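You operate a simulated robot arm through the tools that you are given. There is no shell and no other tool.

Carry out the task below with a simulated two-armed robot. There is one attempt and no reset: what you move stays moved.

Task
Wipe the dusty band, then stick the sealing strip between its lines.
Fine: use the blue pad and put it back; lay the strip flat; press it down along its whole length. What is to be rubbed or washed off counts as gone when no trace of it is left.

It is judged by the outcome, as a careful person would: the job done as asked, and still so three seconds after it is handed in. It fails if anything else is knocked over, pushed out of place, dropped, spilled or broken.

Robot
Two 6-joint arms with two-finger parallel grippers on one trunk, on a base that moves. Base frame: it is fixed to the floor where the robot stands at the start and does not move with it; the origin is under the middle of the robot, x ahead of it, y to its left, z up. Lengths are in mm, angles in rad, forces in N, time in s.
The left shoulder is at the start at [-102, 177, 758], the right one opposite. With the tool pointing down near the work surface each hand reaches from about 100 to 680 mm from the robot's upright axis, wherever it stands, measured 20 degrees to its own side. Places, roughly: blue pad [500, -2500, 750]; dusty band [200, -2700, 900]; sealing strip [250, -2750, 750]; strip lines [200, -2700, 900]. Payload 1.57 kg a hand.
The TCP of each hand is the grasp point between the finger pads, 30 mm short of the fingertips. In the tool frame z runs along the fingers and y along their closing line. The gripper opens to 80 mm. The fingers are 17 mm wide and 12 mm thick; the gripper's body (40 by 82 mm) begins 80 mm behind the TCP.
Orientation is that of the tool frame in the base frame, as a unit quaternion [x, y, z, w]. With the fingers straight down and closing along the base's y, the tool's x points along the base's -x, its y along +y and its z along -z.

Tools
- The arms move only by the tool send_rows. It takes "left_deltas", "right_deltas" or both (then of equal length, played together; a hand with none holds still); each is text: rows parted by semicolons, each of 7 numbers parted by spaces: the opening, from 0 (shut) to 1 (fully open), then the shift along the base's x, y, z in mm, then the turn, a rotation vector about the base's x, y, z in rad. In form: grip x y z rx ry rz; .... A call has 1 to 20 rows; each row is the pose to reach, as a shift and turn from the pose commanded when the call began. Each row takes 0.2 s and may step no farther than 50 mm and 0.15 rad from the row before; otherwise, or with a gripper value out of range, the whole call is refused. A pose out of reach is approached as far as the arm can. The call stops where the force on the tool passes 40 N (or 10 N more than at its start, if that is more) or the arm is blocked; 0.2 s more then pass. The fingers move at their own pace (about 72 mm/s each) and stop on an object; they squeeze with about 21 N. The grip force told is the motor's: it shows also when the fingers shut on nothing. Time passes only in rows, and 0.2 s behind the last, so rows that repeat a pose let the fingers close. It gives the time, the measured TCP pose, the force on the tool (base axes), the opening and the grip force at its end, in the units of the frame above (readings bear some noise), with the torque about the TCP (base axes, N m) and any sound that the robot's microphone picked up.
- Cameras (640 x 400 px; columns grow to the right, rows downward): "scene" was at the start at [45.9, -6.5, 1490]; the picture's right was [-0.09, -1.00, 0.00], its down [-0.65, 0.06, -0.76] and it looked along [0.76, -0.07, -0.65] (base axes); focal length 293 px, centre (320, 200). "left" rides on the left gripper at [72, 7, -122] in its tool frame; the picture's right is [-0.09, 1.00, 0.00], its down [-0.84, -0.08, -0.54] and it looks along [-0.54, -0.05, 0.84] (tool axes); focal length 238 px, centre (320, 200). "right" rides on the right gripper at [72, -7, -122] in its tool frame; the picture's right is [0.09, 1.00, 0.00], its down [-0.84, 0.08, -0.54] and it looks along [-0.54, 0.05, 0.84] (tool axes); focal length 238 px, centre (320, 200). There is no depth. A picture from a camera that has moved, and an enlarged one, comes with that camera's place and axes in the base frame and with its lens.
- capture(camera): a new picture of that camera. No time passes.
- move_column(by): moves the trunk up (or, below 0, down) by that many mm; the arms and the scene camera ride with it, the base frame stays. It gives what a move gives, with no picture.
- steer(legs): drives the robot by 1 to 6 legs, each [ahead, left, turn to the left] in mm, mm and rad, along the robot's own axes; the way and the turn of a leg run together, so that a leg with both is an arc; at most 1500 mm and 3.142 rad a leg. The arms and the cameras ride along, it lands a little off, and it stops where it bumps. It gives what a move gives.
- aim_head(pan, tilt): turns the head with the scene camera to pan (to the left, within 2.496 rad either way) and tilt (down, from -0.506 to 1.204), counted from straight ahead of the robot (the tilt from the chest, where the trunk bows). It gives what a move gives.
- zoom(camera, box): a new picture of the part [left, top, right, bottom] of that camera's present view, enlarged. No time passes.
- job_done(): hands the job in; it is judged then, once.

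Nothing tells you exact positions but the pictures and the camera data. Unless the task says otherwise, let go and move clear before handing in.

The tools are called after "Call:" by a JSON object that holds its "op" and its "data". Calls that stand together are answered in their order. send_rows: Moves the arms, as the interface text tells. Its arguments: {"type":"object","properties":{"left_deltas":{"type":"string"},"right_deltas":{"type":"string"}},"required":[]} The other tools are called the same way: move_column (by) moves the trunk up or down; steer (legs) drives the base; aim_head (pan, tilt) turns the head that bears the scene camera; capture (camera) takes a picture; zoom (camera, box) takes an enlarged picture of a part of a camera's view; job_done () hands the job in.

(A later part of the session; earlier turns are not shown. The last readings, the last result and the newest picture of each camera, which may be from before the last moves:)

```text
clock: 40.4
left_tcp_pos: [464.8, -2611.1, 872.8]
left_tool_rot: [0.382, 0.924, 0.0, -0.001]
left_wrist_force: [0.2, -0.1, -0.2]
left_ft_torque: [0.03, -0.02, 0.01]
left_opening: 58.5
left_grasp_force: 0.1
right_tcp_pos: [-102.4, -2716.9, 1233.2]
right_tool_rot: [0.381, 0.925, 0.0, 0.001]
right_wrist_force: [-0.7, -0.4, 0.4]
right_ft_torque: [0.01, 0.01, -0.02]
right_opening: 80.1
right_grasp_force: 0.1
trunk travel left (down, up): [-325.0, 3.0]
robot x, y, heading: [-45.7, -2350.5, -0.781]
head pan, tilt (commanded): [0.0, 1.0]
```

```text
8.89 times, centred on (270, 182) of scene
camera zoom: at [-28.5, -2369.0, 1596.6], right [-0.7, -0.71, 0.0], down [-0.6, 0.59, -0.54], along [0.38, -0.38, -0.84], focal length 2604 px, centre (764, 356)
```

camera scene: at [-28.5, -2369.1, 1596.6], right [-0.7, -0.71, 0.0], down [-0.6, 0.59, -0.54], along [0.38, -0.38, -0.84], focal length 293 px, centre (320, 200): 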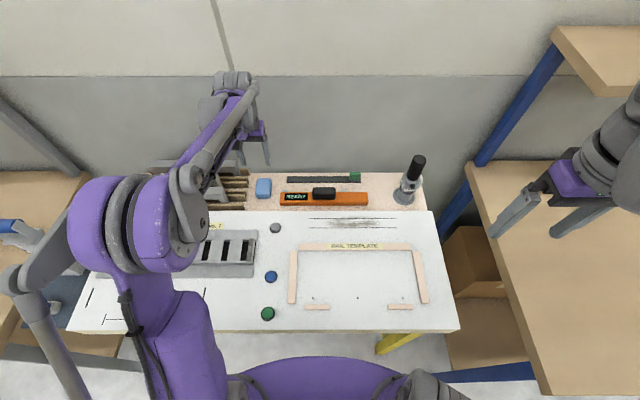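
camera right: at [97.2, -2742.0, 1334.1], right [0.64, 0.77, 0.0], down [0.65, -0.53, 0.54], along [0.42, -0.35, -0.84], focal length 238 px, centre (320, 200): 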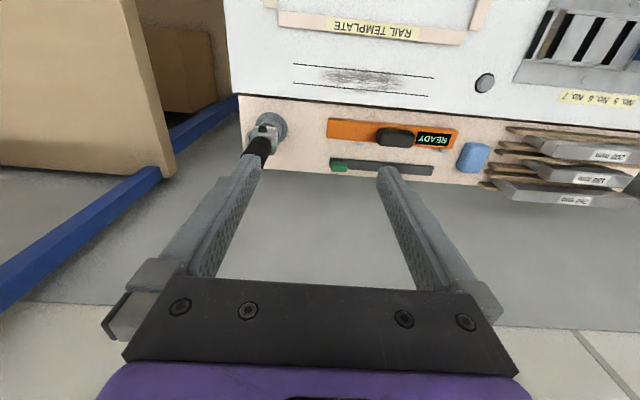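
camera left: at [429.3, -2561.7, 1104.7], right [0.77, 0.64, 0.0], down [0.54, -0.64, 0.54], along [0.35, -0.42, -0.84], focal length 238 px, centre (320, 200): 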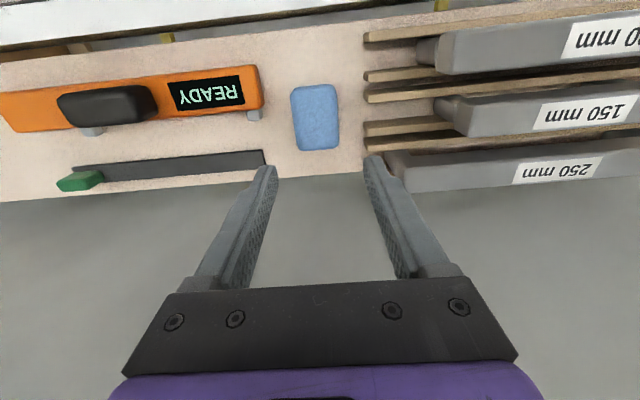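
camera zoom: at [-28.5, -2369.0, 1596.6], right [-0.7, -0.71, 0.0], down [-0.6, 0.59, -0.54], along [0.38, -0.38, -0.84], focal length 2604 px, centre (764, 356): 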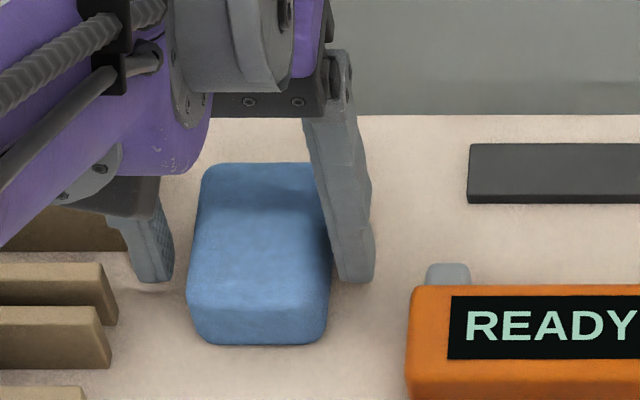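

No contact with the ledge yet and the fingertips overlap the pad by about 16 mm. I'll close on the pad and lift slightly.

Call:
{"op": "send_rows", "data": {"left_deltas": "0.73 0 0 -3 0 0 0; 0.4 0 0 -3 0 0 0; 0.4 0 0 -3 0 0 0; 0.4 0 0 -3 0 0 0; 0.4 0 0 -3 0 0 0"}}

```text
clock: 41.5
left_tcp_pos: [466.0, -2612.0, 869.5]
left_tool_rot: [0.381, 0.924, -0.001, 0.0]
left_wrist_force: [0.1, 0.5, 0.2]
left_ft_torque: [0.02, -0.02, -0.01]
left_opening: 45.0
left_grasp_force: 21.1
right_tcp_pos: [-105.2, -2717.5, 1232.5]
right_tool_rot: [0.381, 0.924, 0.0, 0.001]
right_wrist_force: [0.1, -0.9, -0.2]
right_ft_torque: [0.0, 0.03, 0.01]
right_opening: 79.9
right_grasp_force: 0.0
trunk travel left (down, up): [-325.0, 3.0]
robot x, y, heading: [-49.8, -2354.2, -0.781]
head pan, tilt (commanded): [0.0, 1.0]
```

The pad is held (45 mm, 21 N). I'll lift it 80 mm, carry it over the left end of the dusty band and lower to just above the board.

Call:
{"op": "send_rows", "data": {"left_deltas": "0.4 0 0 30 0 0 0; 0.4 0 0 80 0 0 0; 0.4 -37.7 -8.5 85 0 0 0; 0.4 -75.4 -17.1 85 0 0 0; 0.4 -113.1 -25.6 85 0 0 0; 0.4 -150.9 -34.2 85 0 0 0; 0.4 -188.6 -42.7 85 0 0 0; 0.4 -226.3 -51.3 85 0 0 0; 0.4 -226.3 -51.3 85 0 0 0"}}

Call:
{"op": "capture", "data": {"camera": "scene"}}

Call:
{"op": "capture", "data": {"camera": "left"}}

```text
clock: 43.5
left_tcp_pos: [240.0, -2662.6, 953.3]
left_tool_rot: [0.381, 0.925, 0.0, 0.0]
left_wrist_force: [0.4, 0.2, -1.2]
left_ft_torque: [-0.02, 0.0, 0.01]
left_opening: 45.0
left_grasp_force: 21.2
right_tcp_pos: [-103.4, -2717.2, 1233.8]
right_tool_rot: [0.382, 0.924, 0.0, 0.0]
right_wrist_force: [0.8, 0.3, -1.2]
right_ft_torque: [0.02, 0.01, 0.04]
right_opening: 80.0
right_grasp_force: 0.0
trunk travel left (down, up): [-325.0, 3.0]
robot x, y, heading: [-50.9, -2348.6, -0.786]
head pan, tilt (commanded): [0.0, 1.0]
```

```text
taken
camera scene: at [-27.8, -2368.9, 1596.6], right [-0.7, -0.71, 0.0], down [-0.6, 0.59, -0.54], along [0.38, -0.38, -0.84], focal length 293 px, centre (320, 200)
```

scene: 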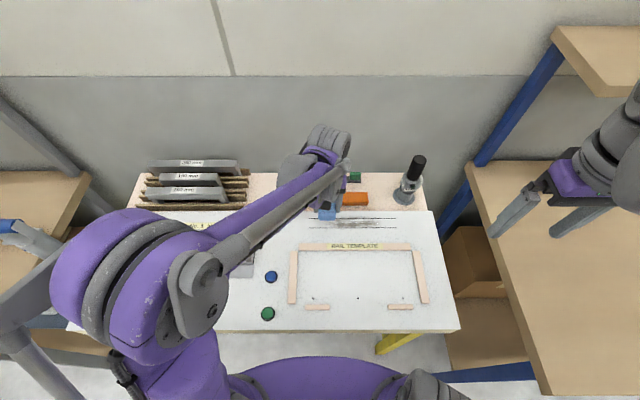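

```text
taken
camera left: at [193.8, -2605.8, 1076.5], right [0.77, 0.64, 0.0], down [0.54, -0.64, 0.54], along [0.35, -0.42, -0.84], focal length 238 px, centre (320, 200)
```

left: 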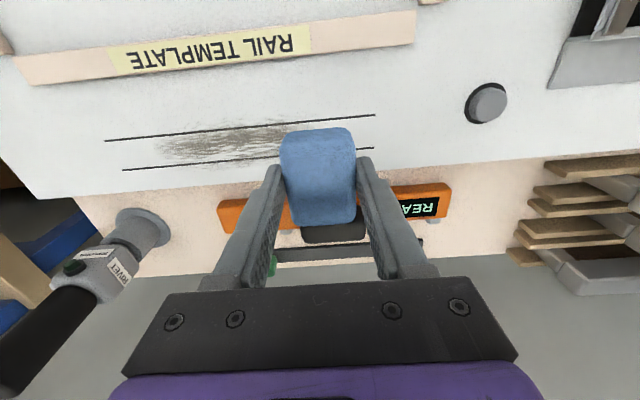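

The pad is above the left end of the dust. I'll lower 48 mm, staying just above the board.

Call:
{"op": "send_rows", "data": {"left_deltas": "0.4 0 0 -25 0 0 0; 0.4 0 0 -48 0 0 0; 0.4 0 0 -48 0 0 0"}}

Call:
{"op": "zoom", "data": {"camera": "left", "box": [80, 80, 400, 280]}}

Call:
{"op": "zoom", "data": {"camera": "scene", "box": [290, 180, 410, 255]}}

```text
clock: 44.4
left_tcp_pos: [238.7, -2661.9, 906.7]
left_tool_rot: [0.382, 0.924, 0.0, 0.0]
left_wrist_force: [-0.1, -0.2, -0.6]
left_ft_torque: [0.05, 0.0, 0.02]
left_opening: 44.9
left_grasp_force: 20.6
right_tcp_pos: [-103.7, -2717.9, 1233.2]
right_tool_rot: [0.381, 0.925, 0.0, 0.0]
right_wrist_force: [0.1, 0.1, 0.0]
right_ft_torque: [0.01, 0.01, 0.02]
right_opening: 80.1
right_grasp_force: 0.0
trunk travel left (down, up): [-325.0, 3.0]
robot x, y, heading: [-47.9, -2350.5, -0.782]
head pan, tilt (commanded): [0.0, 1.0]
```

```text
2.00 times, centred on (240, 180) of left
camera zoom: at [192.7, -2605.3, 1029.4], right [0.77, 0.64, 0.0], down [0.54, -0.64, 0.54], along [0.35, -0.42, -0.84], focal length 477 px, centre (480, 240)
```

zoom: 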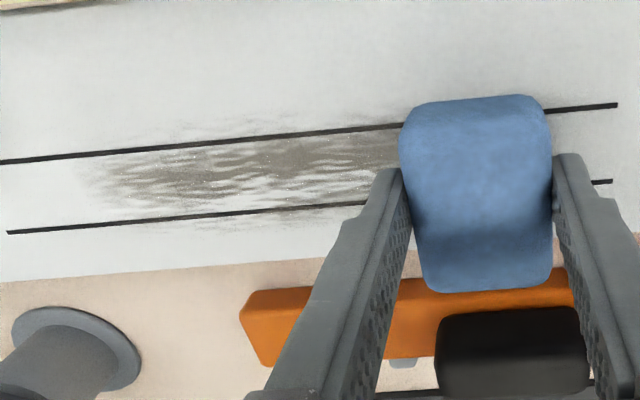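

```text
5.33 times, centred on (350, 218) of scene
camera zoom: at [-28.6, -2368.9, 1596.6], right [-0.7, -0.71, 0.0], down [-0.6, 0.59, -0.54], along [0.38, -0.38, -0.84], focal length 1563 px, centre (160, 107)
```

zoom: 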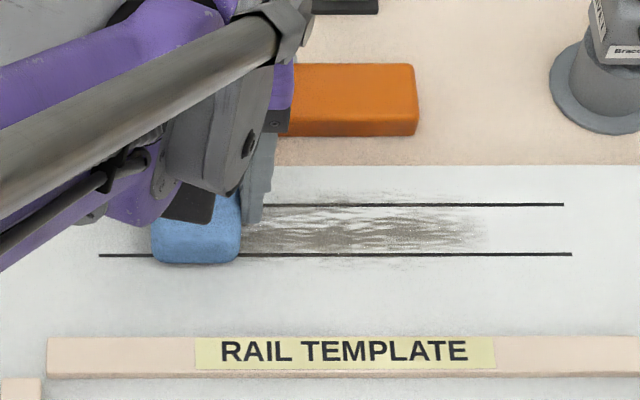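

The pad is just above the board. I'll lower in 2 mm steps to find contact.

Call:
{"op": "send_rows", "data": {"left_deltas": "0.4 0 0 -2 0 0 0; 0.4 0 0 -4 0 0 0; 0.4 0 0 -6 0 0 0; 0.4 0 0 -8 0 0 0"}}

```text
clock: 45.4
left_tcp_pos: [239.9, -2661.9, 899.0]
left_tool_rot: [0.381, 0.924, 0.0, 0.0]
left_wrist_force: [0.1, -0.5, 0.0]
left_ft_torque: [0.0, 0.03, 0.03]
left_opening: 45.1
left_grasp_force: 20.9
right_tcp_pos: [-104.1, -2718.0, 1232.2]
right_tool_rot: [0.382, 0.924, 0.0, 0.0]
right_wrist_force: [-0.2, 0.0, 0.1]
right_ft_torque: [-0.02, -0.03, 0.0]
right_opening: 80.2
right_grasp_force: 0.1
trunk travel left (down, up): [-325.0, 3.0]
robot x, y, heading: [-49.5, -2352.5, -0.78]
head pan, tilt (commanded): [0.0, 1.0]
```

Call:
{"op": "send_rows", "data": {"left_deltas": "0.4 0 0 -1.5 0 0 0; 0.4 0 0 -3 0 0 0; 0.4 0 0 -4.5 0 0 0; 0.4 0 0 -4.5 0 0 0"}}

Call:
{"op": "zoom", "data": {"camera": "scene", "box": [300, 205, 360, 240]}}

```text
clock: 46.4
left_tcp_pos: [239.9, -2661.0, 895.1]
left_tool_rot: [0.381, 0.925, 0.0, 0.0]
left_wrist_force: [2.5, -1.3, 25.9]
left_ft_torque: [0.02, -0.07, -0.01]
left_opening: 45.0
left_grasp_force: 21.0
right_tcp_pos: [-104.2, -2716.8, 1232.7]
right_tool_rot: [0.381, 0.924, -0.001, 0.001]
right_wrist_force: [-0.5, 1.0, -0.5]
right_ft_torque: [0.0, 0.01, 0.0]
right_opening: 80.0
right_grasp_force: 0.0
trunk travel left (down, up): [-325.0, 3.0]
robot x, y, heading: [-48.2, -2352.2, -0.781]
head pan, tilt (commanded): [0.0, 1.0]
```

```text
10.67 times, centred on (330, 222) of scene
camera zoom: at [-29.4, -2367.8, 1596.7], right [-0.7, -0.71, 0.0], down [-0.6, 0.59, -0.54], along [0.38, -0.38, -0.84], focal length 3125 px, centre (213, -40)
```

zoom: 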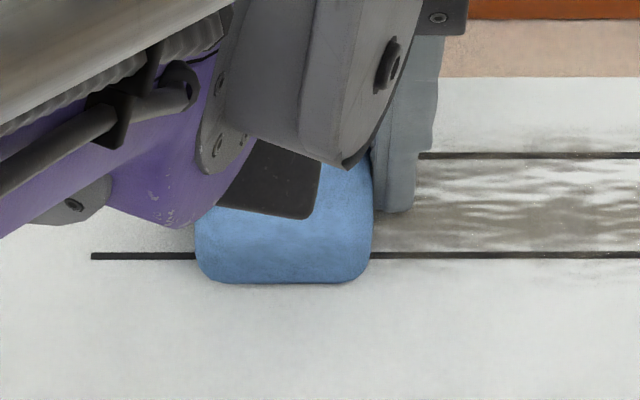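

Contact is made at about 26 N; I'll ease to a lighter press and make the first wiping stroke along the band to the right and back.

Call:
{"op": "send_rows", "data": {"left_deltas": "0.4 0 0 0.8 0 0 0; 0.4 -14.1 -14.2 0.8 0 0 0; 0.4 -28.1 -28.4 0.8 0 0 0; 0.4 -42.2 -42.7 0.8 0 0 0; 0.4 -56.3 -56.9 0.8 0 0 0; 0.4 -70.3 -71.1 0.8 0 0 0; 0.4 -84.4 -85.3 0.8 0 0 0; 0.4 -98.5 -99.5 0.8 0 0 0; 0.4 -112.5 -113.7 0.8 0 0 0; 0.4 -119.6 -120.9 0.8 0 0 0"}}

Call:
{"op": "zoom", "data": {"camera": "scene", "box": [290, 180, 410, 255]}}

Call:
{"op": "capture", "data": {"camera": "left"}}

```text
clock: 48.5
left_tcp_pos: [120.1, -2783.4, 894.7]
left_tool_rot: [0.381, 0.925, 0.0, 0.0]
left_wrist_force: [0.0, -0.8, -0.8]
left_ft_torque: [-0.02, 0.02, -0.01]
left_opening: 44.7
left_grasp_force: 21.0
right_tcp_pos: [-104.0, -2718.9, 1232.4]
right_tool_rot: [0.382, 0.924, -0.001, 0.001]
right_wrist_force: [-0.6, -1.0, 0.0]
right_ft_torque: [0.0, -0.01, 0.0]
right_opening: 80.0
right_grasp_force: 0.2
trunk travel left (down, up): [-325.0, 3.0]
robot x, y, heading: [-50.7, -2352.0, -0.783]
head pan, tilt (commanded): [0.0, 1.0]
```

```text
5.33 times, centred on (350, 218) of scene
camera zoom: at [-28.6, -2369.4, 1596.5], right [-0.7, -0.71, 0.0], down [-0.6, 0.59, -0.54], along [0.38, -0.38, -0.84], focal length 1563 px, centre (160, 107)
```

zoom: 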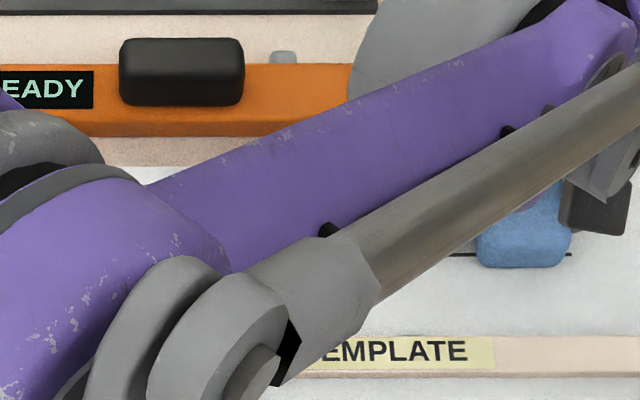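

```text
taken
camera left: at [73.8, -2726.7, 1017.4], right [0.77, 0.64, 0.0], down [0.54, -0.64, 0.54], along [0.35, -0.42, -0.84], focal length 238 px, centre (320, 200)
```

left: 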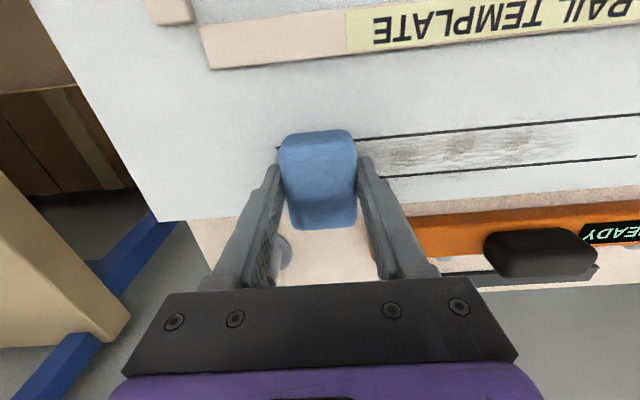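

The first stroke lightened the dust, though contact faded at the right end. I'll look closer from the wrist camera.

Call:
{"op": "zoom", "data": {"camera": "left", "box": [260, 90, 640, 260]}}

```text
1.68 times, centred on (450, 175) of left
camera zoom: at [73.8, -2726.7, 1017.4], right [0.77, 0.64, 0.0], down [0.54, -0.64, 0.54], along [0.35, -0.42, -0.84], focal length 401 px, centre (101, 242)
```

zoom: 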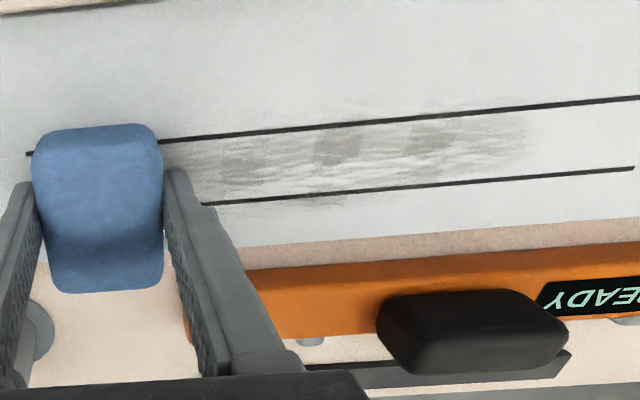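

The dust fades gradually per pass, so I'll press again and make repeated strokes. First re-establish contact here.

Call:
{"op": "send_rows", "data": {"left_deltas": "0.4 0 0 -0.8 0 0 0; 0.4 0 0 -0.8 0 0 0"}}

```text
clock: 49.1
left_tcp_pos: [120.0, -2781.4, 894.5]
left_tool_rot: [0.382, 0.924, 0.0, 0.0]
left_wrist_force: [-2.3, -1.2, 6.3]
left_ft_torque: [-0.02, 0.08, -0.03]
left_opening: 45.0
left_grasp_force: 20.9
right_tcp_pos: [-103.9, -2719.0, 1232.6]
right_tool_rot: [0.381, 0.925, 0.0, 0.0]
right_wrist_force: [-0.3, -0.1, 0.3]
right_ft_torque: [-0.01, 0.0, 0.01]
right_opening: 80.1
right_grasp_force: 0.0
trunk travel left (down, up): [-325.0, 3.0]
robot x, y, heading: [-51.4, -2352.7, -0.786]
head pan, tilt (commanded): [0.0, 1.0]
```

Call:
{"op": "send_rows", "data": {"left_deltas": "0.4 0 0 -0.5 0 0 0; 0.4 14.1 14.2 -0.5 0 0 0; 0.4 28.1 28.4 -0.5 0 0 0; 0.4 42.2 42.7 -0.5 0 0 0; 0.4 56.3 56.9 -0.5 0 0 0; 0.4 70.3 71.1 -0.5 0 0 0; 0.4 84.4 85.3 -0.5 0 0 0; 0.4 98.5 99.5 -0.5 0 0 0; 0.4 112.5 113.7 -0.5 0 0 0; 0.4 126.6 128 -0.5 0 0 0; 0.4 132.3 122.4 -0.5 0 0 0; 0.4 118.2 108.1 -0.5 0 0 0; 0.4 104.1 93.9 -0.5 0 0 0; 0.4 90.1 79.7 -0.5 0 0 0; 0.4 76 65.5 -0.5 0 0 0; 0.4 61.9 51.3 -0.5 0 0 0; 0.4 47.8 37.1 -0.5 0 0 0; 0.4 33.8 22.8 -0.5 0 0 0; 0.4 19.7 8.6 -0.5 0 0 0; 0.4 5.7 -5.6 -0.5 0 0 0"}}

Call:
{"op": "zoom", "data": {"camera": "left", "box": [260, 90, 640, 260]}}

```text
clock: 53.4
left_tcp_pos: [126.1, -2787.5, 893.9]
left_tool_rot: [0.382, 0.924, 0.0, -0.001]
left_wrist_force: [2.7, 3.9, 9.9]
left_ft_torque: [0.05, -0.1, -0.02]
left_opening: 45.1
left_grasp_force: 20.9
right_tcp_pos: [-104.2, -2717.4, 1232.4]
right_tool_rot: [0.381, 0.925, 0.0, 0.001]
right_wrist_force: [0.4, 0.6, 0.0]
right_ft_torque: [-0.01, 0.01, -0.02]
right_opening: 79.8
right_grasp_force: 0.0
trunk travel left (down, up): [-325.0, 3.0]
robot x, y, heading: [-45.4, -2353.6, -0.782]
head pan, tilt (commanded): [0.0, 1.0]
```

```text
1.68 times, centred on (450, 175) of left
camera zoom: at [79.1, -2732.2, 1016.5], right [0.77, 0.64, 0.0], down [0.54, -0.64, 0.54], along [0.35, -0.42, -0.84], focal length 401 px, centre (101, 242)
```

zoom: 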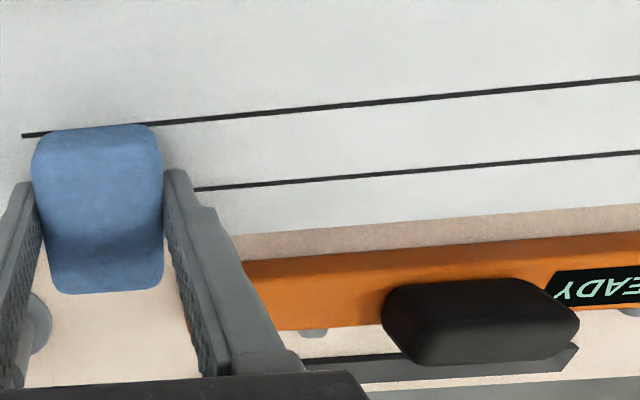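

The dust looks gone in view. For certainty I'll add one more pass toward the front line and one toward the back line.

Call:
{"op": "send_rows", "data": {"left_deltas": "0.4 -11.4 11.3 0 0 0 0; 0.4 2.7 25.5 0 0 0 0; 0.4 16.7 39.7 0 0 0 0; 0.4 30.8 54 0 0 0 0; 0.4 44.9 68.2 0 0 0 0; 0.4 58.9 82.4 0 0 0 0; 0.4 73 96.6 0 0 0 0; 0.4 87.1 110.8 0 0 0 0; 0.4 101.1 125 0 0 0 0; 0.4 115.2 139.3 0 0 0 0; 0.4 130.8 123.8 0 0 0 0; 0.4 116.8 109.6 0 0 0 0; 0.4 102.7 95.4 0 0 0 0; 0.4 88.7 81.1 0 0 0 0; 0.4 74.6 66.9 0 0 0 0; 0.4 60.5 52.7 0 0 0 0; 0.4 46.5 38.5 0 0 0 0; 0.4 32.4 24.3 0 0 0 0; 0.4 18.3 10 0 0 0 0; 0.4 4.3 -4.2 0 0 0 0"}}

Call:
{"op": "zoom", "data": {"camera": "left", "box": [260, 90, 640, 260]}}

```text
clock: 57.5
left_tcp_pos: [130.4, -2792.8, 892.8]
left_tool_rot: [0.381, 0.925, 0.0, 0.0]
left_wrist_force: [2.0, 1.8, 7.8]
left_ft_torque: [0.04, -0.05, -0.01]
left_opening: 45.0
left_grasp_force: 20.9
right_tcp_pos: [-103.6, -2717.6, 1233.5]
right_tool_rot: [0.381, 0.925, 0.0, 0.0]
right_wrist_force: [0.4, 0.3, 0.0]
right_ft_torque: [-0.01, -0.02, 0.03]
right_opening: 79.9
right_grasp_force: 0.0
trunk travel left (down, up): [-325.0, 3.0]
robot x, y, heading: [-44.9, -2350.6, -0.785]
head pan, tilt (commanded): [0.0, 1.0]
```

```text
1.68 times, centred on (450, 175) of left
camera zoom: at [83.6, -2736.2, 1015.9], right [0.77, 0.64, 0.0], down [0.54, -0.64, 0.54], along [0.35, -0.42, -0.84], focal length 401 px, centre (101, 242)
```

zoom: 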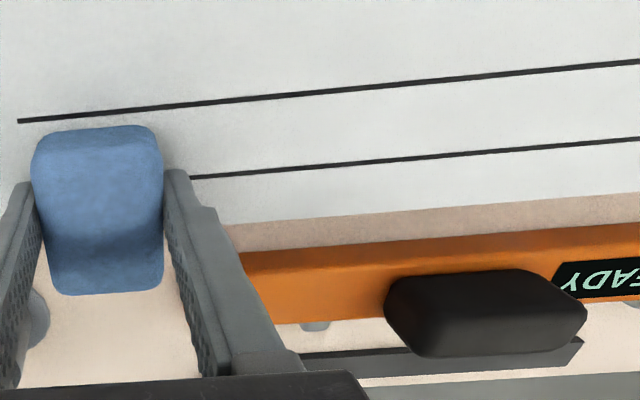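

The band looks clean. I'll lift the pad, carry it back above its original place, and check the band with a clear view.

Call:
{"op": "send_rows", "data": {"left_deltas": "0.4 0 0 35 0 0 0; 0.4 0 0 80 0 0 0; 0.4 33.4 18.2 82 0 0 0; 0.4 66.9 36.3 82 0 0 0; 0.4 100.3 54.5 82 0 0 0; 0.4 133.7 72.7 82 0 0 0; 0.4 167.2 90.9 82 0 0 0; 0.4 200.6 109 82 0 0 0; 0.4 234 127.2 82 0 0 0; 0.4 267.4 145.4 82 0 0 0; 0.4 300.9 163.5 82 0 0 0; 0.4 334.3 181.7 82 0 0 0; 0.4 334.3 181.7 82 0 0 0"}}

Call:
{"op": "zoom", "data": {"camera": "scene", "box": [290, 190, 410, 265]}}

Call:
{"op": "capture", "data": {"camera": "left"}}

Call:
{"op": "zoom", "data": {"camera": "scene", "box": [210, 130, 310, 215]}}

```text
clock: 60.4
left_tcp_pos: [463.7, -2611.6, 977.3]
left_tool_rot: [0.381, 0.925, -0.001, 0.0]
left_wrist_force: [-0.6, -0.6, -1.0]
left_ft_torque: [-0.03, 0.0, -0.02]
left_opening: 44.8
left_grasp_force: 20.9
right_tcp_pos: [-104.5, -2718.3, 1233.1]
right_tool_rot: [0.381, 0.924, 0.0, -0.001]
right_wrist_force: [0.7, -0.3, -0.1]
right_ft_torque: [0.01, -0.02, 0.02]
right_opening: 79.9
right_grasp_force: 0.0
trunk travel left (down, up): [-325.0, 3.0]
robot x, y, heading: [-44.0, -2348.2, -0.782]
head pan, tilt (commanded): [0.0, 1.0]
```

```text
5.33 times, centred on (350, 228) of scene
camera zoom: at [-29.0, -2369.4, 1596.6], right [-0.7, -0.71, 0.0], down [-0.6, 0.59, -0.54], along [0.38, -0.38, -0.84], focal length 1563 px, centre (160, 53)
```

zoom: 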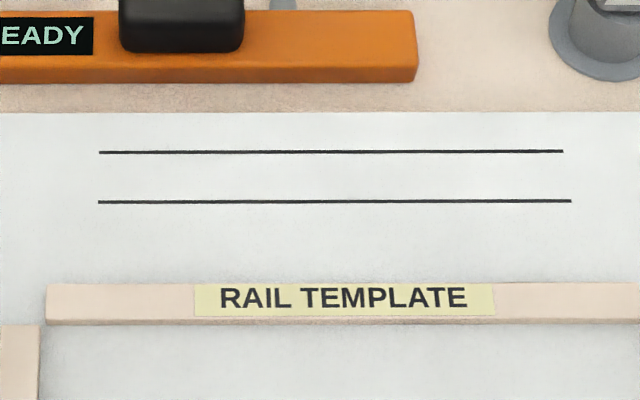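

```text
taken
camera left: at [417.6, -2554.4, 1098.7], right [0.77, 0.64, 0.0], down [0.54, -0.65, 0.54], along [0.35, -0.42, -0.84], focal length 238 px, centre (320, 200)
```

left: 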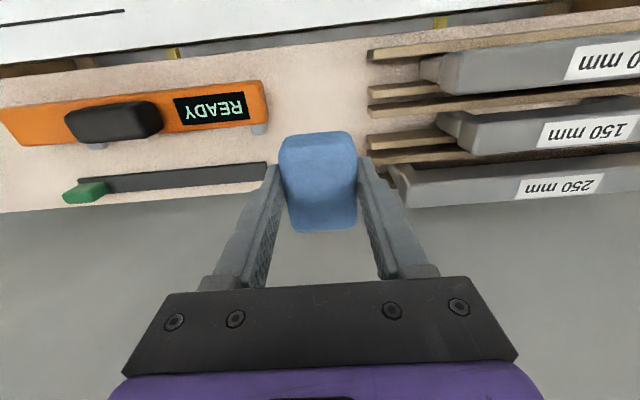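

```text
4.71 times, centred on (260, 172) of scene
camera zoom: at [-29.0, -2369.4, 1596.6], right [-0.7, -0.71, 0.0], down [-0.6, 0.59, -0.54], along [0.38, -0.38, -0.84], focal length 1379 px, centre (602, 329)
```

zoom: 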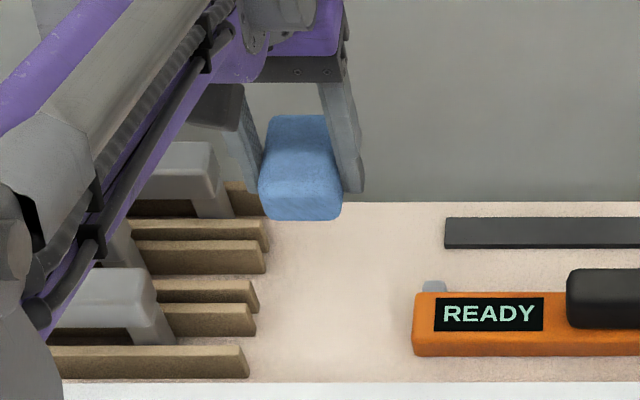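

The band is clean. Now I'll lower the pad back onto its original spot.

Call:
{"op": "send_rows", "data": {"left_deltas": "0.4 0.5 0.3 -45 0 0 0; 0.4 0.5 0.3 -85 0 0 0; 0.4 0.5 0.3 -103 0 0 0; 0.4 0.5 0.3 -105 0 0 0; 0.4 0.5 0.3 -107 0 0 0; 0.4 0.5 0.3 -107 0 0 0"}}

Call:
{"op": "zoom", "data": {"camera": "scene", "box": [240, 160, 300, 205]}}

```text
clock: 61.8
left_tcp_pos: [465.8, -2610.9, 868.7]
left_tool_rot: [0.38, 0.925, 0.0, 0.001]
left_wrist_force: [-0.9, -0.9, -0.4]
left_ft_torque: [0.01, 0.01, 0.02]
left_opening: 45.0
left_grasp_force: 21.0
right_tcp_pos: [-104.2, -2717.7, 1232.9]
right_tool_rot: [0.381, 0.925, -0.001, 0.0]
right_wrist_force: [0.3, 0.6, 1.0]
right_ft_torque: [-0.02, -0.02, -0.04]
right_opening: 79.9
right_grasp_force: 0.0
trunk travel left (down, up): [-325.0, 3.0]
robot x, y, heading: [-47.1, -2351.4, -0.779]
head pan, tilt (commanded): [0.0, 1.0]
```

```text
8.89 times, centred on (270, 182) of scene
camera zoom: at [-28.4, -2369.0, 1596.6], right [-0.7, -0.71, 0.0], down [-0.6, 0.59, -0.54], along [0.38, -0.38, -0.84], focal length 2604 px, centre (764, 356)
```

zoom: 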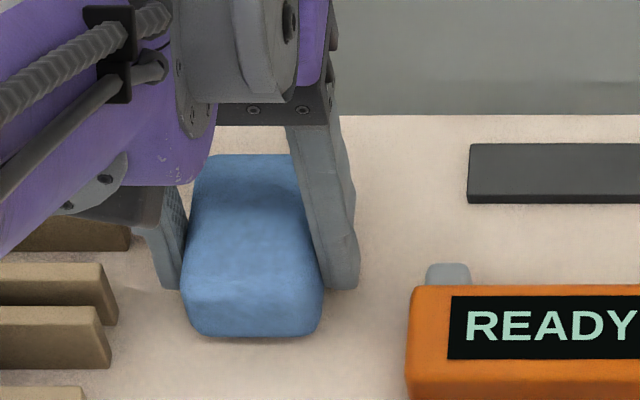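

Nearly there; I'll nudge 2 mm right and keep lowering until it touches.

Call:
{"op": "send_rows", "data": {"left_deltas": "0.4 -1.4 -1.4 -1 0 0 0; 0.4 -1.4 -1.4 -2 0 0 0; 0.4 -1.4 -1.4 -2 0 0 0"}}

```text
clock: 62.5
left_tcp_pos: [464.1, -2612.3, 867.3]
left_tool_rot: [0.381, 0.925, 0.0, 0.0]
left_wrist_force: [-0.6, -0.3, -0.6]
left_ft_torque: [0.0, -0.02, 0.0]
left_opening: 45.1
left_grasp_force: 21.0
right_tcp_pos: [-104.0, -2716.9, 1234.2]
right_tool_rot: [0.381, 0.924, 0.0, 0.001]
right_wrist_force: [-0.4, 0.0, -0.6]
right_ft_torque: [0.01, -0.03, -0.04]
right_opening: 80.0
right_grasp_force: 0.1
trunk travel left (down, up): [-325.0, 3.0]
robot x, y, heading: [-47.0, -2350.3, -0.78]
head pan, tilt (commanded): [0.0, 1.0]
```

Call:
{"op": "send_rows", "data": {"left_deltas": "0.4 0 0 -1 0 0 0; 0.4 0 0 -2 0 0 0; 0.4 0 0 -2 0 0 0"}}

```text
clock: 63.4
left_tcp_pos: [464.2, -2611.5, 865.0]
left_tool_rot: [0.381, 0.925, 0.0, 0.0]
left_wrist_force: [-0.4, -0.2, -0.6]
left_ft_torque: [-0.04, 0.0, 0.03]
left_opening: 45.0
left_grasp_force: 21.1
right_tcp_pos: [-103.0, -2717.5, 1234.0]
right_tool_rot: [0.38, 0.925, 0.001, 0.0]
right_wrist_force: [-0.5, 0.3, -0.1]
right_ft_torque: [0.0, 0.01, -0.02]
right_opening: 80.0
right_grasp_force: 0.1
trunk travel left (down, up): [-325.0, 3.0]
robot x, y, heading: [-52.7, -2353.9, -0.781]
head pan, tilt (commanded): [0.0, 1.0]
```

Call:
{"op": "zoom", "data": {"camera": "scene", "box": [240, 160, 300, 205]}}

Call:
{"op": "send_rows", "data": {"left_deltas": "0.4 0 0 -0.7 0 0 0; 0.4 0 0 -1.4 0 0 0; 0.4 0 0 -1.4 0 0 0"}}

```text
8.89 times, centred on (270, 182) of scene
camera zoom: at [-28.4, -2369.1, 1596.6], right [-0.7, -0.71, 0.0], down [-0.6, 0.59, -0.54], along [0.38, -0.38, -0.84], focal length 2604 px, centre (764, 356)
```

zoom: 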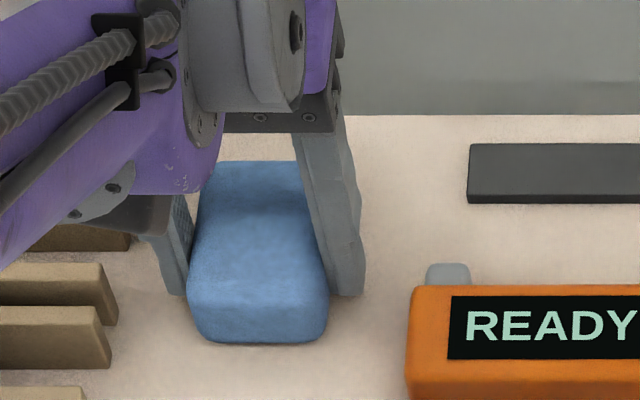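

```text
clock: 64.2
left_tcp_pos: [463.6, -2611.4, 862.9]
left_tool_rot: [0.381, 0.924, 0.0, 0.001]
left_wrist_force: [-1.3, 1.4, 3.3]
left_ft_torque: [-0.06, -0.05, 0.02]
left_opening: 45.0
left_grasp_force: 21.6
right_tcp_pos: [-103.7, -2717.3, 1232.7]
right_tool_rot: [0.381, 0.925, 0.0, 0.0]
right_wrist_force: [-0.7, 0.0, -0.1]
right_ft_torque: [-0.03, -0.03, 0.0]
right_opening: 80.1
right_grasp_force: 0.0
trunk travel left (down, up): [-325.0, 3.0]
robot x, y, heading: [-45.7, -2352.2, -0.778]
head pan, tilt (commanded): [0.0, 1.0]
```

The pad touches the ledge. I'll open the fingers and rise straight up.

Call:
{"op": "send_rows", "data": {"left_deltas": "0.6 0 0 0 0 0 0; 0.72 0 0 0 0 0 0; 0.72 0 0 0 0 0 0; 0.72 0 0 10 0 0 0; 0.72 0 0 30 0 0 0; 0.72 0 0 70 0 0 0; 0.72 0 0 115 0 0 0; 0.72 0 0 115 0 0 0"}}

Call:
{"op": "zoom", "data": {"camera": "scene", "box": [230, 150, 330, 212]}}

Call:
{"op": "capture", "data": {"camera": "left"}}

```text
clock: 66.0
left_tcp_pos: [463.6, -2610.1, 979.4]
left_tool_rot: [0.381, 0.924, 0.0, 0.0]
left_wrist_force: [-0.4, -0.2, 0.3]
left_ft_torque: [-0.01, 0.02, -0.01]
left_opening: 57.8
left_grasp_force: 0.0
right_tcp_pos: [-102.6, -2717.3, 1232.6]
right_tool_rot: [0.381, 0.925, 0.0, 0.001]
right_wrist_force: [0.0, 0.3, 0.0]
right_ft_torque: [0.02, 0.01, -0.01]
right_opening: 80.0
right_grasp_force: 0.2
trunk travel left (down, up): [-325.0, 3.0]
robot x, y, heading: [-46.1, -2355.6, -0.785]
head pan, tilt (commanded): [0.0, 1.0]
```

```text
6.40 times, centred on (280, 181) of scene
camera zoom: at [-28.1, -2369.3, 1596.5], right [-0.7, -0.71, 0.0], down [-0.6, 0.59, -0.54], along [0.38, -0.38, -0.84], focal length 1875 px, centre (576, 322)
```

zoom: 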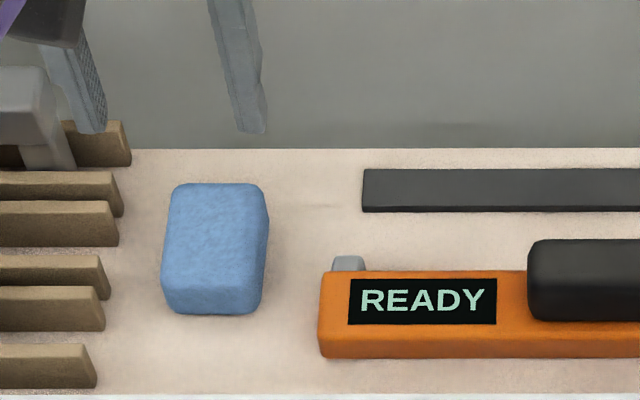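

```text
taken
camera left: at [417.0, -2553.6, 1102.5], right [0.77, 0.64, 0.0], down [0.54, -0.64, 0.54], along [0.35, -0.42, -0.84], focal length 238 px, centre (320, 200)
```

left: 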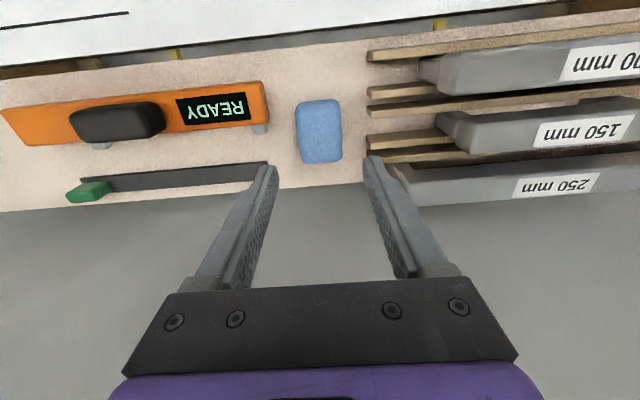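

The pad sits back exactly where it was. For the strip, the left arm is the safer one (the rivet tool stands on the right side), so I'll test whether the left hand reaches above the green tab.

Call:
{"op": "send_rows", "data": {"left_deltas": "0.73 -24.7 -34.1 0 0 0 0; 0.73 -49.4 -68.2 0 0 0 0; 0.73 -74.1 -102.3 0 0 0 0; 0.73 -98.9 -136.5 0 0 0 0; 0.73 -123.6 -170.6 0 0 0 0; 0.73 -148.3 -204.7 0 0 0 0; 0.73 -173 -238.8 0 0 0 0; 0.73 -173 -238.8 0 0 0 0"}}

Call:
{"op": "capture", "data": {"camera": "scene"}}

Call:
{"op": "capture", "data": {"camera": "left"}}

```text
clock: 67.8
left_tcp_pos: [289.1, -2850.5, 979.7]
left_tool_rot: [0.381, 0.924, 0.001, 0.0]
left_wrist_force: [0.6, 1.1, 1.1]
left_ft_torque: [-0.04, -0.02, 0.02]
left_opening: 58.6
left_grasp_force: 0.0
right_tcp_pos: [-102.8, -2716.4, 1233.2]
right_tool_rot: [0.381, 0.925, -0.001, 0.0]
right_wrist_force: [0.5, -0.2, 0.4]
right_ft_torque: [-0.02, 0.0, -0.01]
right_opening: 80.1
right_grasp_force: 0.0
trunk travel left (down, up): [-325.0, 3.0]
robot x, y, heading: [-48.5, -2351.5, -0.784]
head pan, tilt (commanded): [0.0, 1.0]
```

```text
taken
camera scene: at [-28.0, -2368.2, 1596.6], right [-0.7, -0.71, 0.0], down [-0.6, 0.59, -0.54], along [0.38, -0.38, -0.84], focal length 293 px, centre (320, 200)
```

scene: 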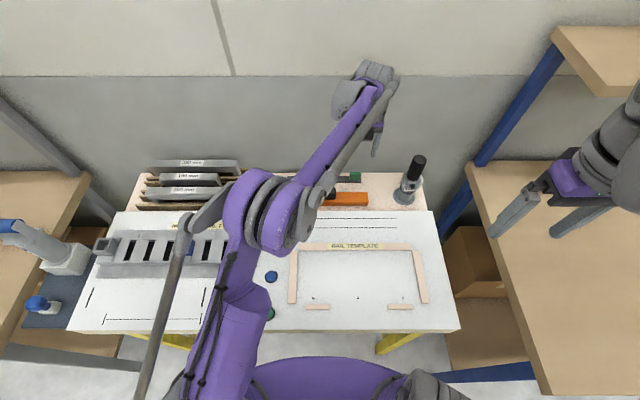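

```text
taken
camera left: at [243.9, -2794.6, 1103.0], right [0.77, 0.64, 0.0], down [0.54, -0.64, 0.54], along [0.35, -0.42, -0.84], focal length 238 px, centre (320, 200)
```

left: 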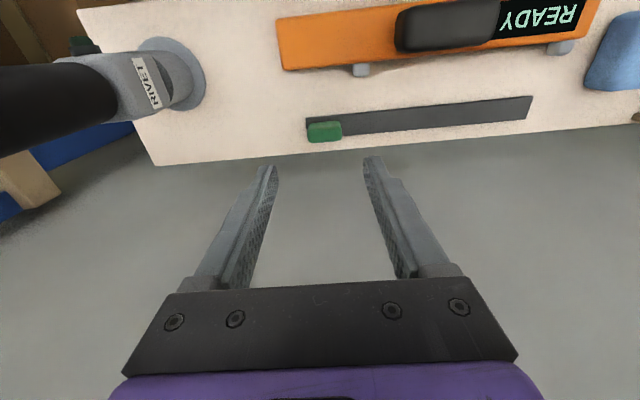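

The left hand reaches above the tab with true orientation. I'll zoom to measure the tab and strip precisely.

Call:
{"op": "zoom", "data": {"camera": "left", "box": [270, 70, 430, 170]}}

Call:
{"op": "zoom", "data": {"camera": "left", "box": [290, 85, 370, 155]}}

Call:
{"op": "zoom", "data": {"camera": "left", "box": [440, 60, 560, 140]}}

Call:
{"op": "zoom", "data": {"camera": "scene", "box": [320, 140, 420, 205]}}

```text
4.00 times, centred on (350, 120) of left
camera zoom: at [243.9, -2794.6, 1103.0], right [0.77, 0.64, 0.0], down [0.54, -0.64, 0.54], along [0.35, -0.42, -0.84], focal length 953 px, centre (200, 520)
```

zoom: 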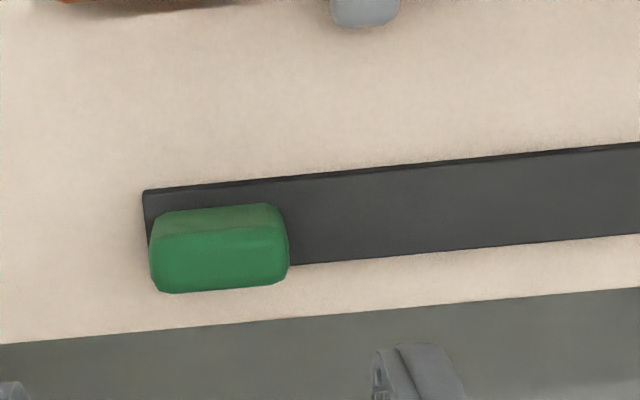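

```text
5.71 times, centred on (330, 120) of left
camera zoom: at [243.9, -2794.6, 1103.0], right [0.77, 0.64, 0.0], down [0.54, -0.64, 0.54], along [0.35, -0.42, -0.84], focal length 1362 px, centre (263, 657)
```

zoom: 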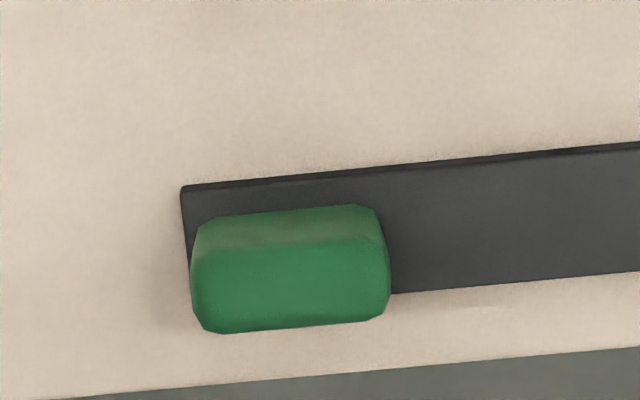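

```text
5.00 times, centred on (500, 100) of left
camera zoom: at [243.9, -2794.6, 1103.0], right [0.77, 0.64, 0.0], down [0.54, -0.64, 0.54], along [0.35, -0.42, -0.84], focal length 1192 px, centre (-580, 700)
```

zoom: 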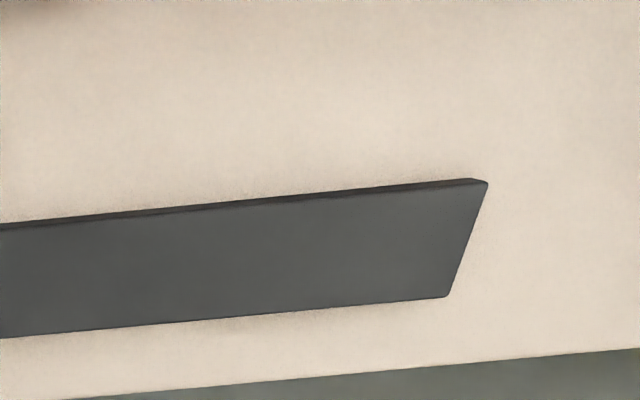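

```text
6.15 times, centred on (370, 172) of scene
camera zoom: at [-28.0, -2368.2, 1596.6], right [-0.7, -0.71, 0.0], down [-0.6, 0.59, -0.54], along [0.38, -0.38, -0.84], focal length 1803 px, centre (12, 369)
```

zoom: 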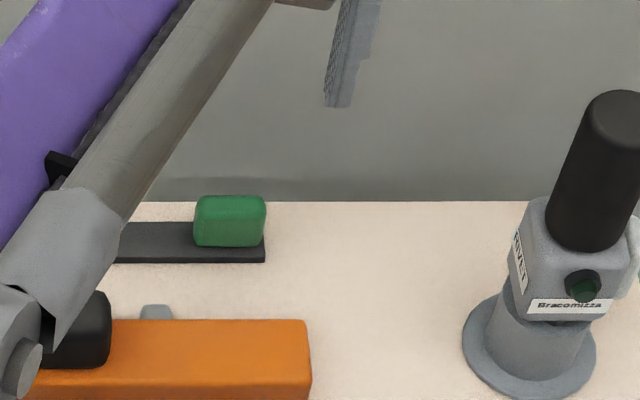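

I take the strip as 240×25 mm (top z≈836, right end at the tab), the tab centre about 6 mm left and 5 mm beyond the hand, and the gap between the lines 30 mm. I'll correct and lower until the fingertips are near the tab's top.

Call:
{"op": "send_rows", "data": {"left_deltas": "0.73 7.6 0.6 -10 0 0 0; 0.73 7.6 0.6 -50 0 0 0; 0.73 7.6 0.6 -88 0 0 0; 0.73 7.6 0.6 -88 0 0 0"}}

Call:
{"op": "zoom", "data": {"camera": "left", "box": [240, 90, 420, 210]}}

Call:
{"op": "zoom", "data": {"camera": "scene", "box": [320, 150, 400, 205]}}

```text
clock: 68.8
left_tcp_pos: [299.0, -2849.8, 891.7]
left_tool_rot: [0.381, 0.925, 0.0, 0.0]
left_wrist_force: [-0.4, 0.7, 0.5]
left_ft_torque: [0.04, 0.0, -0.02]
left_opening: 58.7
left_grasp_force: 0.2
right_tcp_pos: [-103.3, -2717.2, 1232.0]
right_tool_rot: [0.38, 0.925, 0.0, 0.0]
right_wrist_force: [-1.0, 0.5, -0.5]
right_ft_torque: [-0.03, 0.02, 0.03]
right_opening: 80.1
right_grasp_force: 0.1
trunk travel left (down, up): [-325.0, 3.0]
robot x, y, heading: [-47.8, -2347.5, -0.778]
head pan, tilt (commanded): [0.0, 1.0]
```

```text
3.33 times, centred on (330, 150) of left
camera zoom: at [252.5, -2793.4, 1013.4], right [0.77, 0.64, 0.0], down [0.54, -0.64, 0.54], along [0.35, -0.42, -0.84], focal length 794 px, centre (287, 367)
```

zoom: 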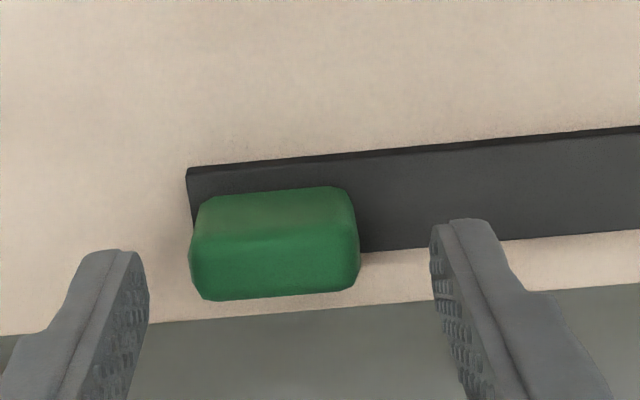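

```text
7.27 times, centred on (360, 178) of scene
camera zoom: at [-28.5, -2368.8, 1596.6], right [-0.7, -0.71, 0.0], down [-0.6, 0.59, -0.54], along [0.38, -0.38, -0.84], focal length 2131 px, centre (29, 364)
```

zoom: 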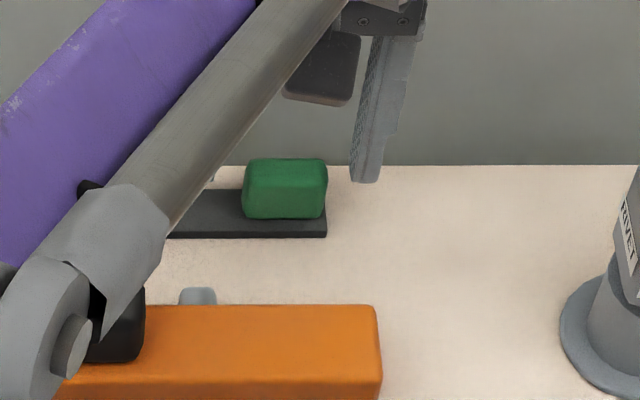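

Well aligned; a 2 mm nudge to the right, then lower about 22 mm so the fingertips sit just above the strip beside the tab.

Call:
{"op": "send_rows", "data": {"left_deltas": "0.73 -1.3 -1.3 -6 0 0 0; 0.73 -1.3 -1.3 -12 0 0 0; 0.73 -1.3 -1.3 -17 0 0 0; 0.73 -1.3 -1.3 -21 0 0 0; 0.73 -1.3 -1.3 -21 0 0 0"}}

Call:
{"op": "zoom", "data": {"camera": "left", "box": [240, 110, 420, 230]}}

Call:
{"op": "zoom", "data": {"camera": "scene", "box": [330, 160, 390, 205]}}

```text
clock: 70.0
left_tcp_pos: [296.9, -2850.3, 869.4]
left_tool_rot: [0.382, 0.924, 0.001, 0.0]
left_wrist_force: [-0.6, -0.1, 0.2]
left_ft_torque: [-0.02, -0.01, 0.02]
left_opening: 58.3
left_grasp_force: 0.1
right_tcp_pos: [-104.6, -2717.4, 1233.7]
right_tool_rot: [0.382, 0.924, 0.0, 0.0]
right_wrist_force: [-0.2, -0.5, -0.2]
right_ft_torque: [-0.04, 0.01, 0.0]
right_opening: 80.1
right_grasp_force: 0.1
trunk travel left (down, up): [-325.0, 3.0]
robot x, y, heading: [-49.1, -2353.9, -0.785]
head pan, tilt (commanded): [0.0, 1.0]
```

```text
3.33 times, centred on (330, 170) of left
camera zoom: at [250.3, -2794.2, 991.5], right [0.77, 0.64, 0.0], down [0.54, -0.64, 0.54], along [0.35, -0.42, -0.84], focal length 794 px, centre (287, 300)
```

zoom: 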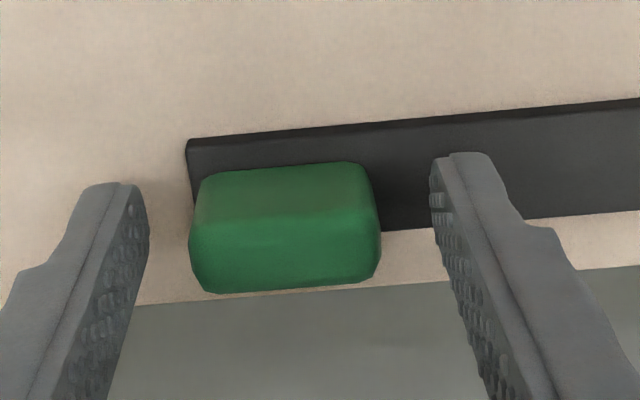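

```text
8.89 times, centred on (360, 182) of scene
camera zoom: at [-28.4, -2369.0, 1596.6], right [-0.7, -0.71, 0.0], down [-0.6, 0.59, -0.54], along [0.38, -0.38, -0.84], focal length 2604 px, centre (-36, 356)
```

zoom: 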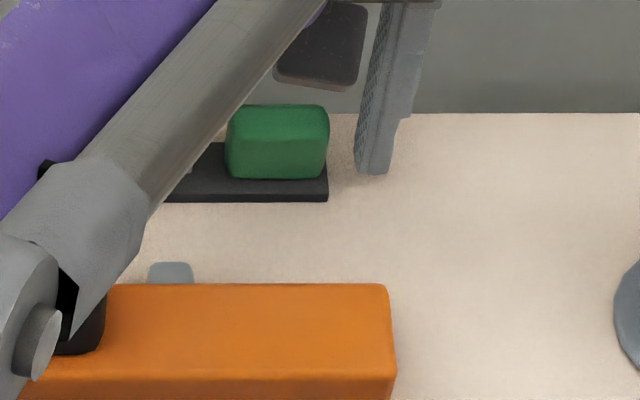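

Fingers are beside the tab at the strip's surface. I'll centre by 1 mm and close on the tab.

Call:
{"op": "send_rows", "data": {"left_deltas": "0.73 -1 -1 0 0 0 0; 0.3 -1 -1 0 0 0 0; 0.3 -1 -1 0 0 0 0; 0.3 -1 -1 0 0 0 0; 0.3 -1 -1 0 0 0 0"}}

Call:
{"op": "zoom", "data": {"camera": "left", "box": [240, 90, 600, 230]}}

```text
clock: 71.2
left_tcp_pos: [295.3, -2851.7, 868.7]
left_tool_rot: [0.381, 0.925, 0.0, 0.0]
left_wrist_force: [-1.2, -0.1, 0.8]
left_ft_torque: [0.01, 0.02, 0.02]
left_opening: 35.1
left_grasp_force: 21.2
right_tcp_pos: [-104.2, -2717.5, 1233.1]
right_tool_rot: [0.381, 0.924, -0.001, 0.0]
right_wrist_force: [0.4, -0.4, 0.1]
right_ft_torque: [-0.01, 0.02, 0.0]
right_opening: 80.2
right_grasp_force: 0.0
trunk travel left (down, up): [-325.0, 3.0]
robot x, y, heading: [-47.2, -2350.4, -0.783]
head pan, tilt (commanded): [0.0, 1.0]
```

```text
1.78 times, centred on (420, 160) of left
camera zoom: at [249.1, -2795.3, 991.7], right [0.77, 0.64, 0.0], down [0.54, -0.64, 0.54], along [0.35, -0.42, -0.84], focal length 424 px, centre (142, 271)
```

zoom: 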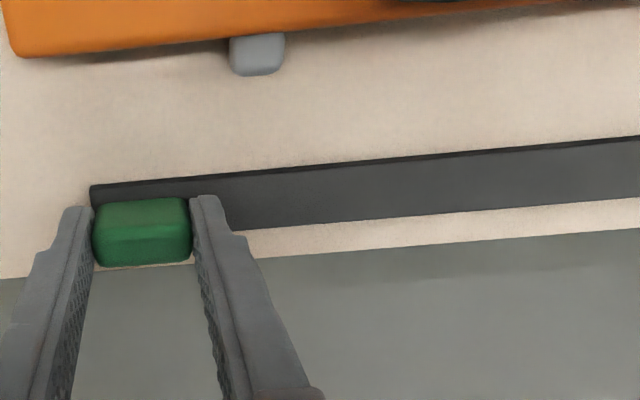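

The tab is gripped (35 mm). I'll lift 40 mm gently to see whether the strip stays straight.

Call:
{"op": "send_rows", "data": {"left_deltas": "0.3 0 0 5 0 0 0; 0.3 0 0 12 0 0 0; 0.3 0 0 20 0 0 0; 0.3 0 0 30 0 0 0; 0.3 0 0 40 0 0 0; 0.3 0 0 40 0 0 0"}}

Call:
{"op": "capture", "data": {"camera": "left"}}

Call:
{"op": "zoom", "data": {"camera": "scene", "box": [260, 140, 400, 225]}}

```text
clock: 72.5
left_tcp_pos: [295.9, -2852.3, 910.6]
left_tool_rot: [0.38, 0.925, 0.0, 0.0]
left_wrist_force: [0.0, 0.5, 0.4]
left_ft_torque: [-0.02, 0.02, 0.0]
left_opening: 35.0
left_grasp_force: 20.5
right_tcp_pos: [-102.6, -2718.2, 1231.1]
right_tool_rot: [0.381, 0.925, 0.0, 0.0]
right_wrist_force: [0.8, 0.8, 0.8]
right_ft_torque: [-0.03, -0.02, -0.02]
right_opening: 80.1
right_grasp_force: 0.1
trunk travel left (down, up): [-325.0, 3.0]
robot x, y, heading: [-46.1, -2352.3, -0.779]
head pan, tilt (commanded): [0.0, 1.0]
```

```text
taken
camera left: at [249.5, -2795.9, 1031.6], right [0.77, 0.64, 0.0], down [0.54, -0.64, 0.54], along [0.35, -0.42, -0.84], focal length 238 px, centre (320, 200)
```

left: 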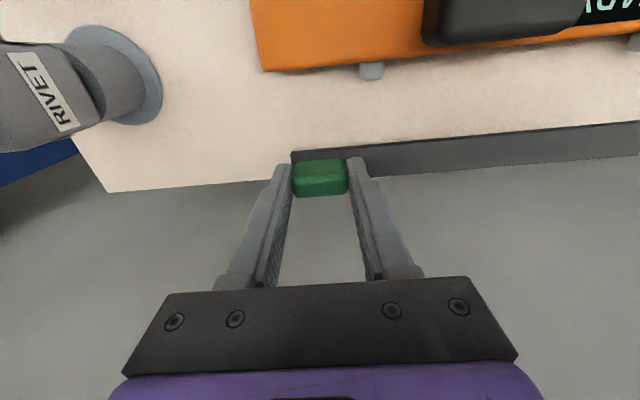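

```text
4.57 times, centred on (330, 182) of scene
camera zoom: at [-28.4, -2369.2, 1596.5], right [-0.7, -0.71, 0.0], down [-0.6, 0.59, -0.54], along [0.38, -0.38, -0.84], focal length 1339 px, centre (274, 280)
```

zoom: 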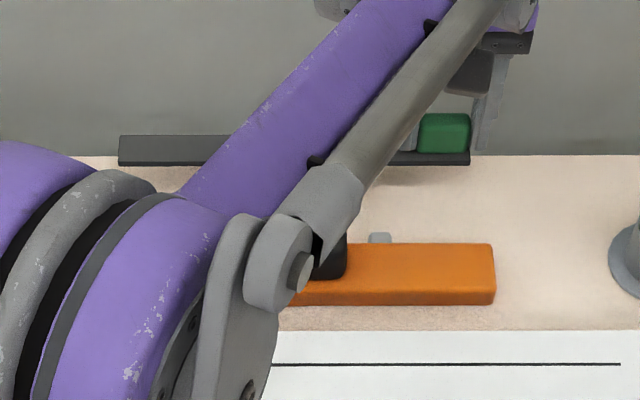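

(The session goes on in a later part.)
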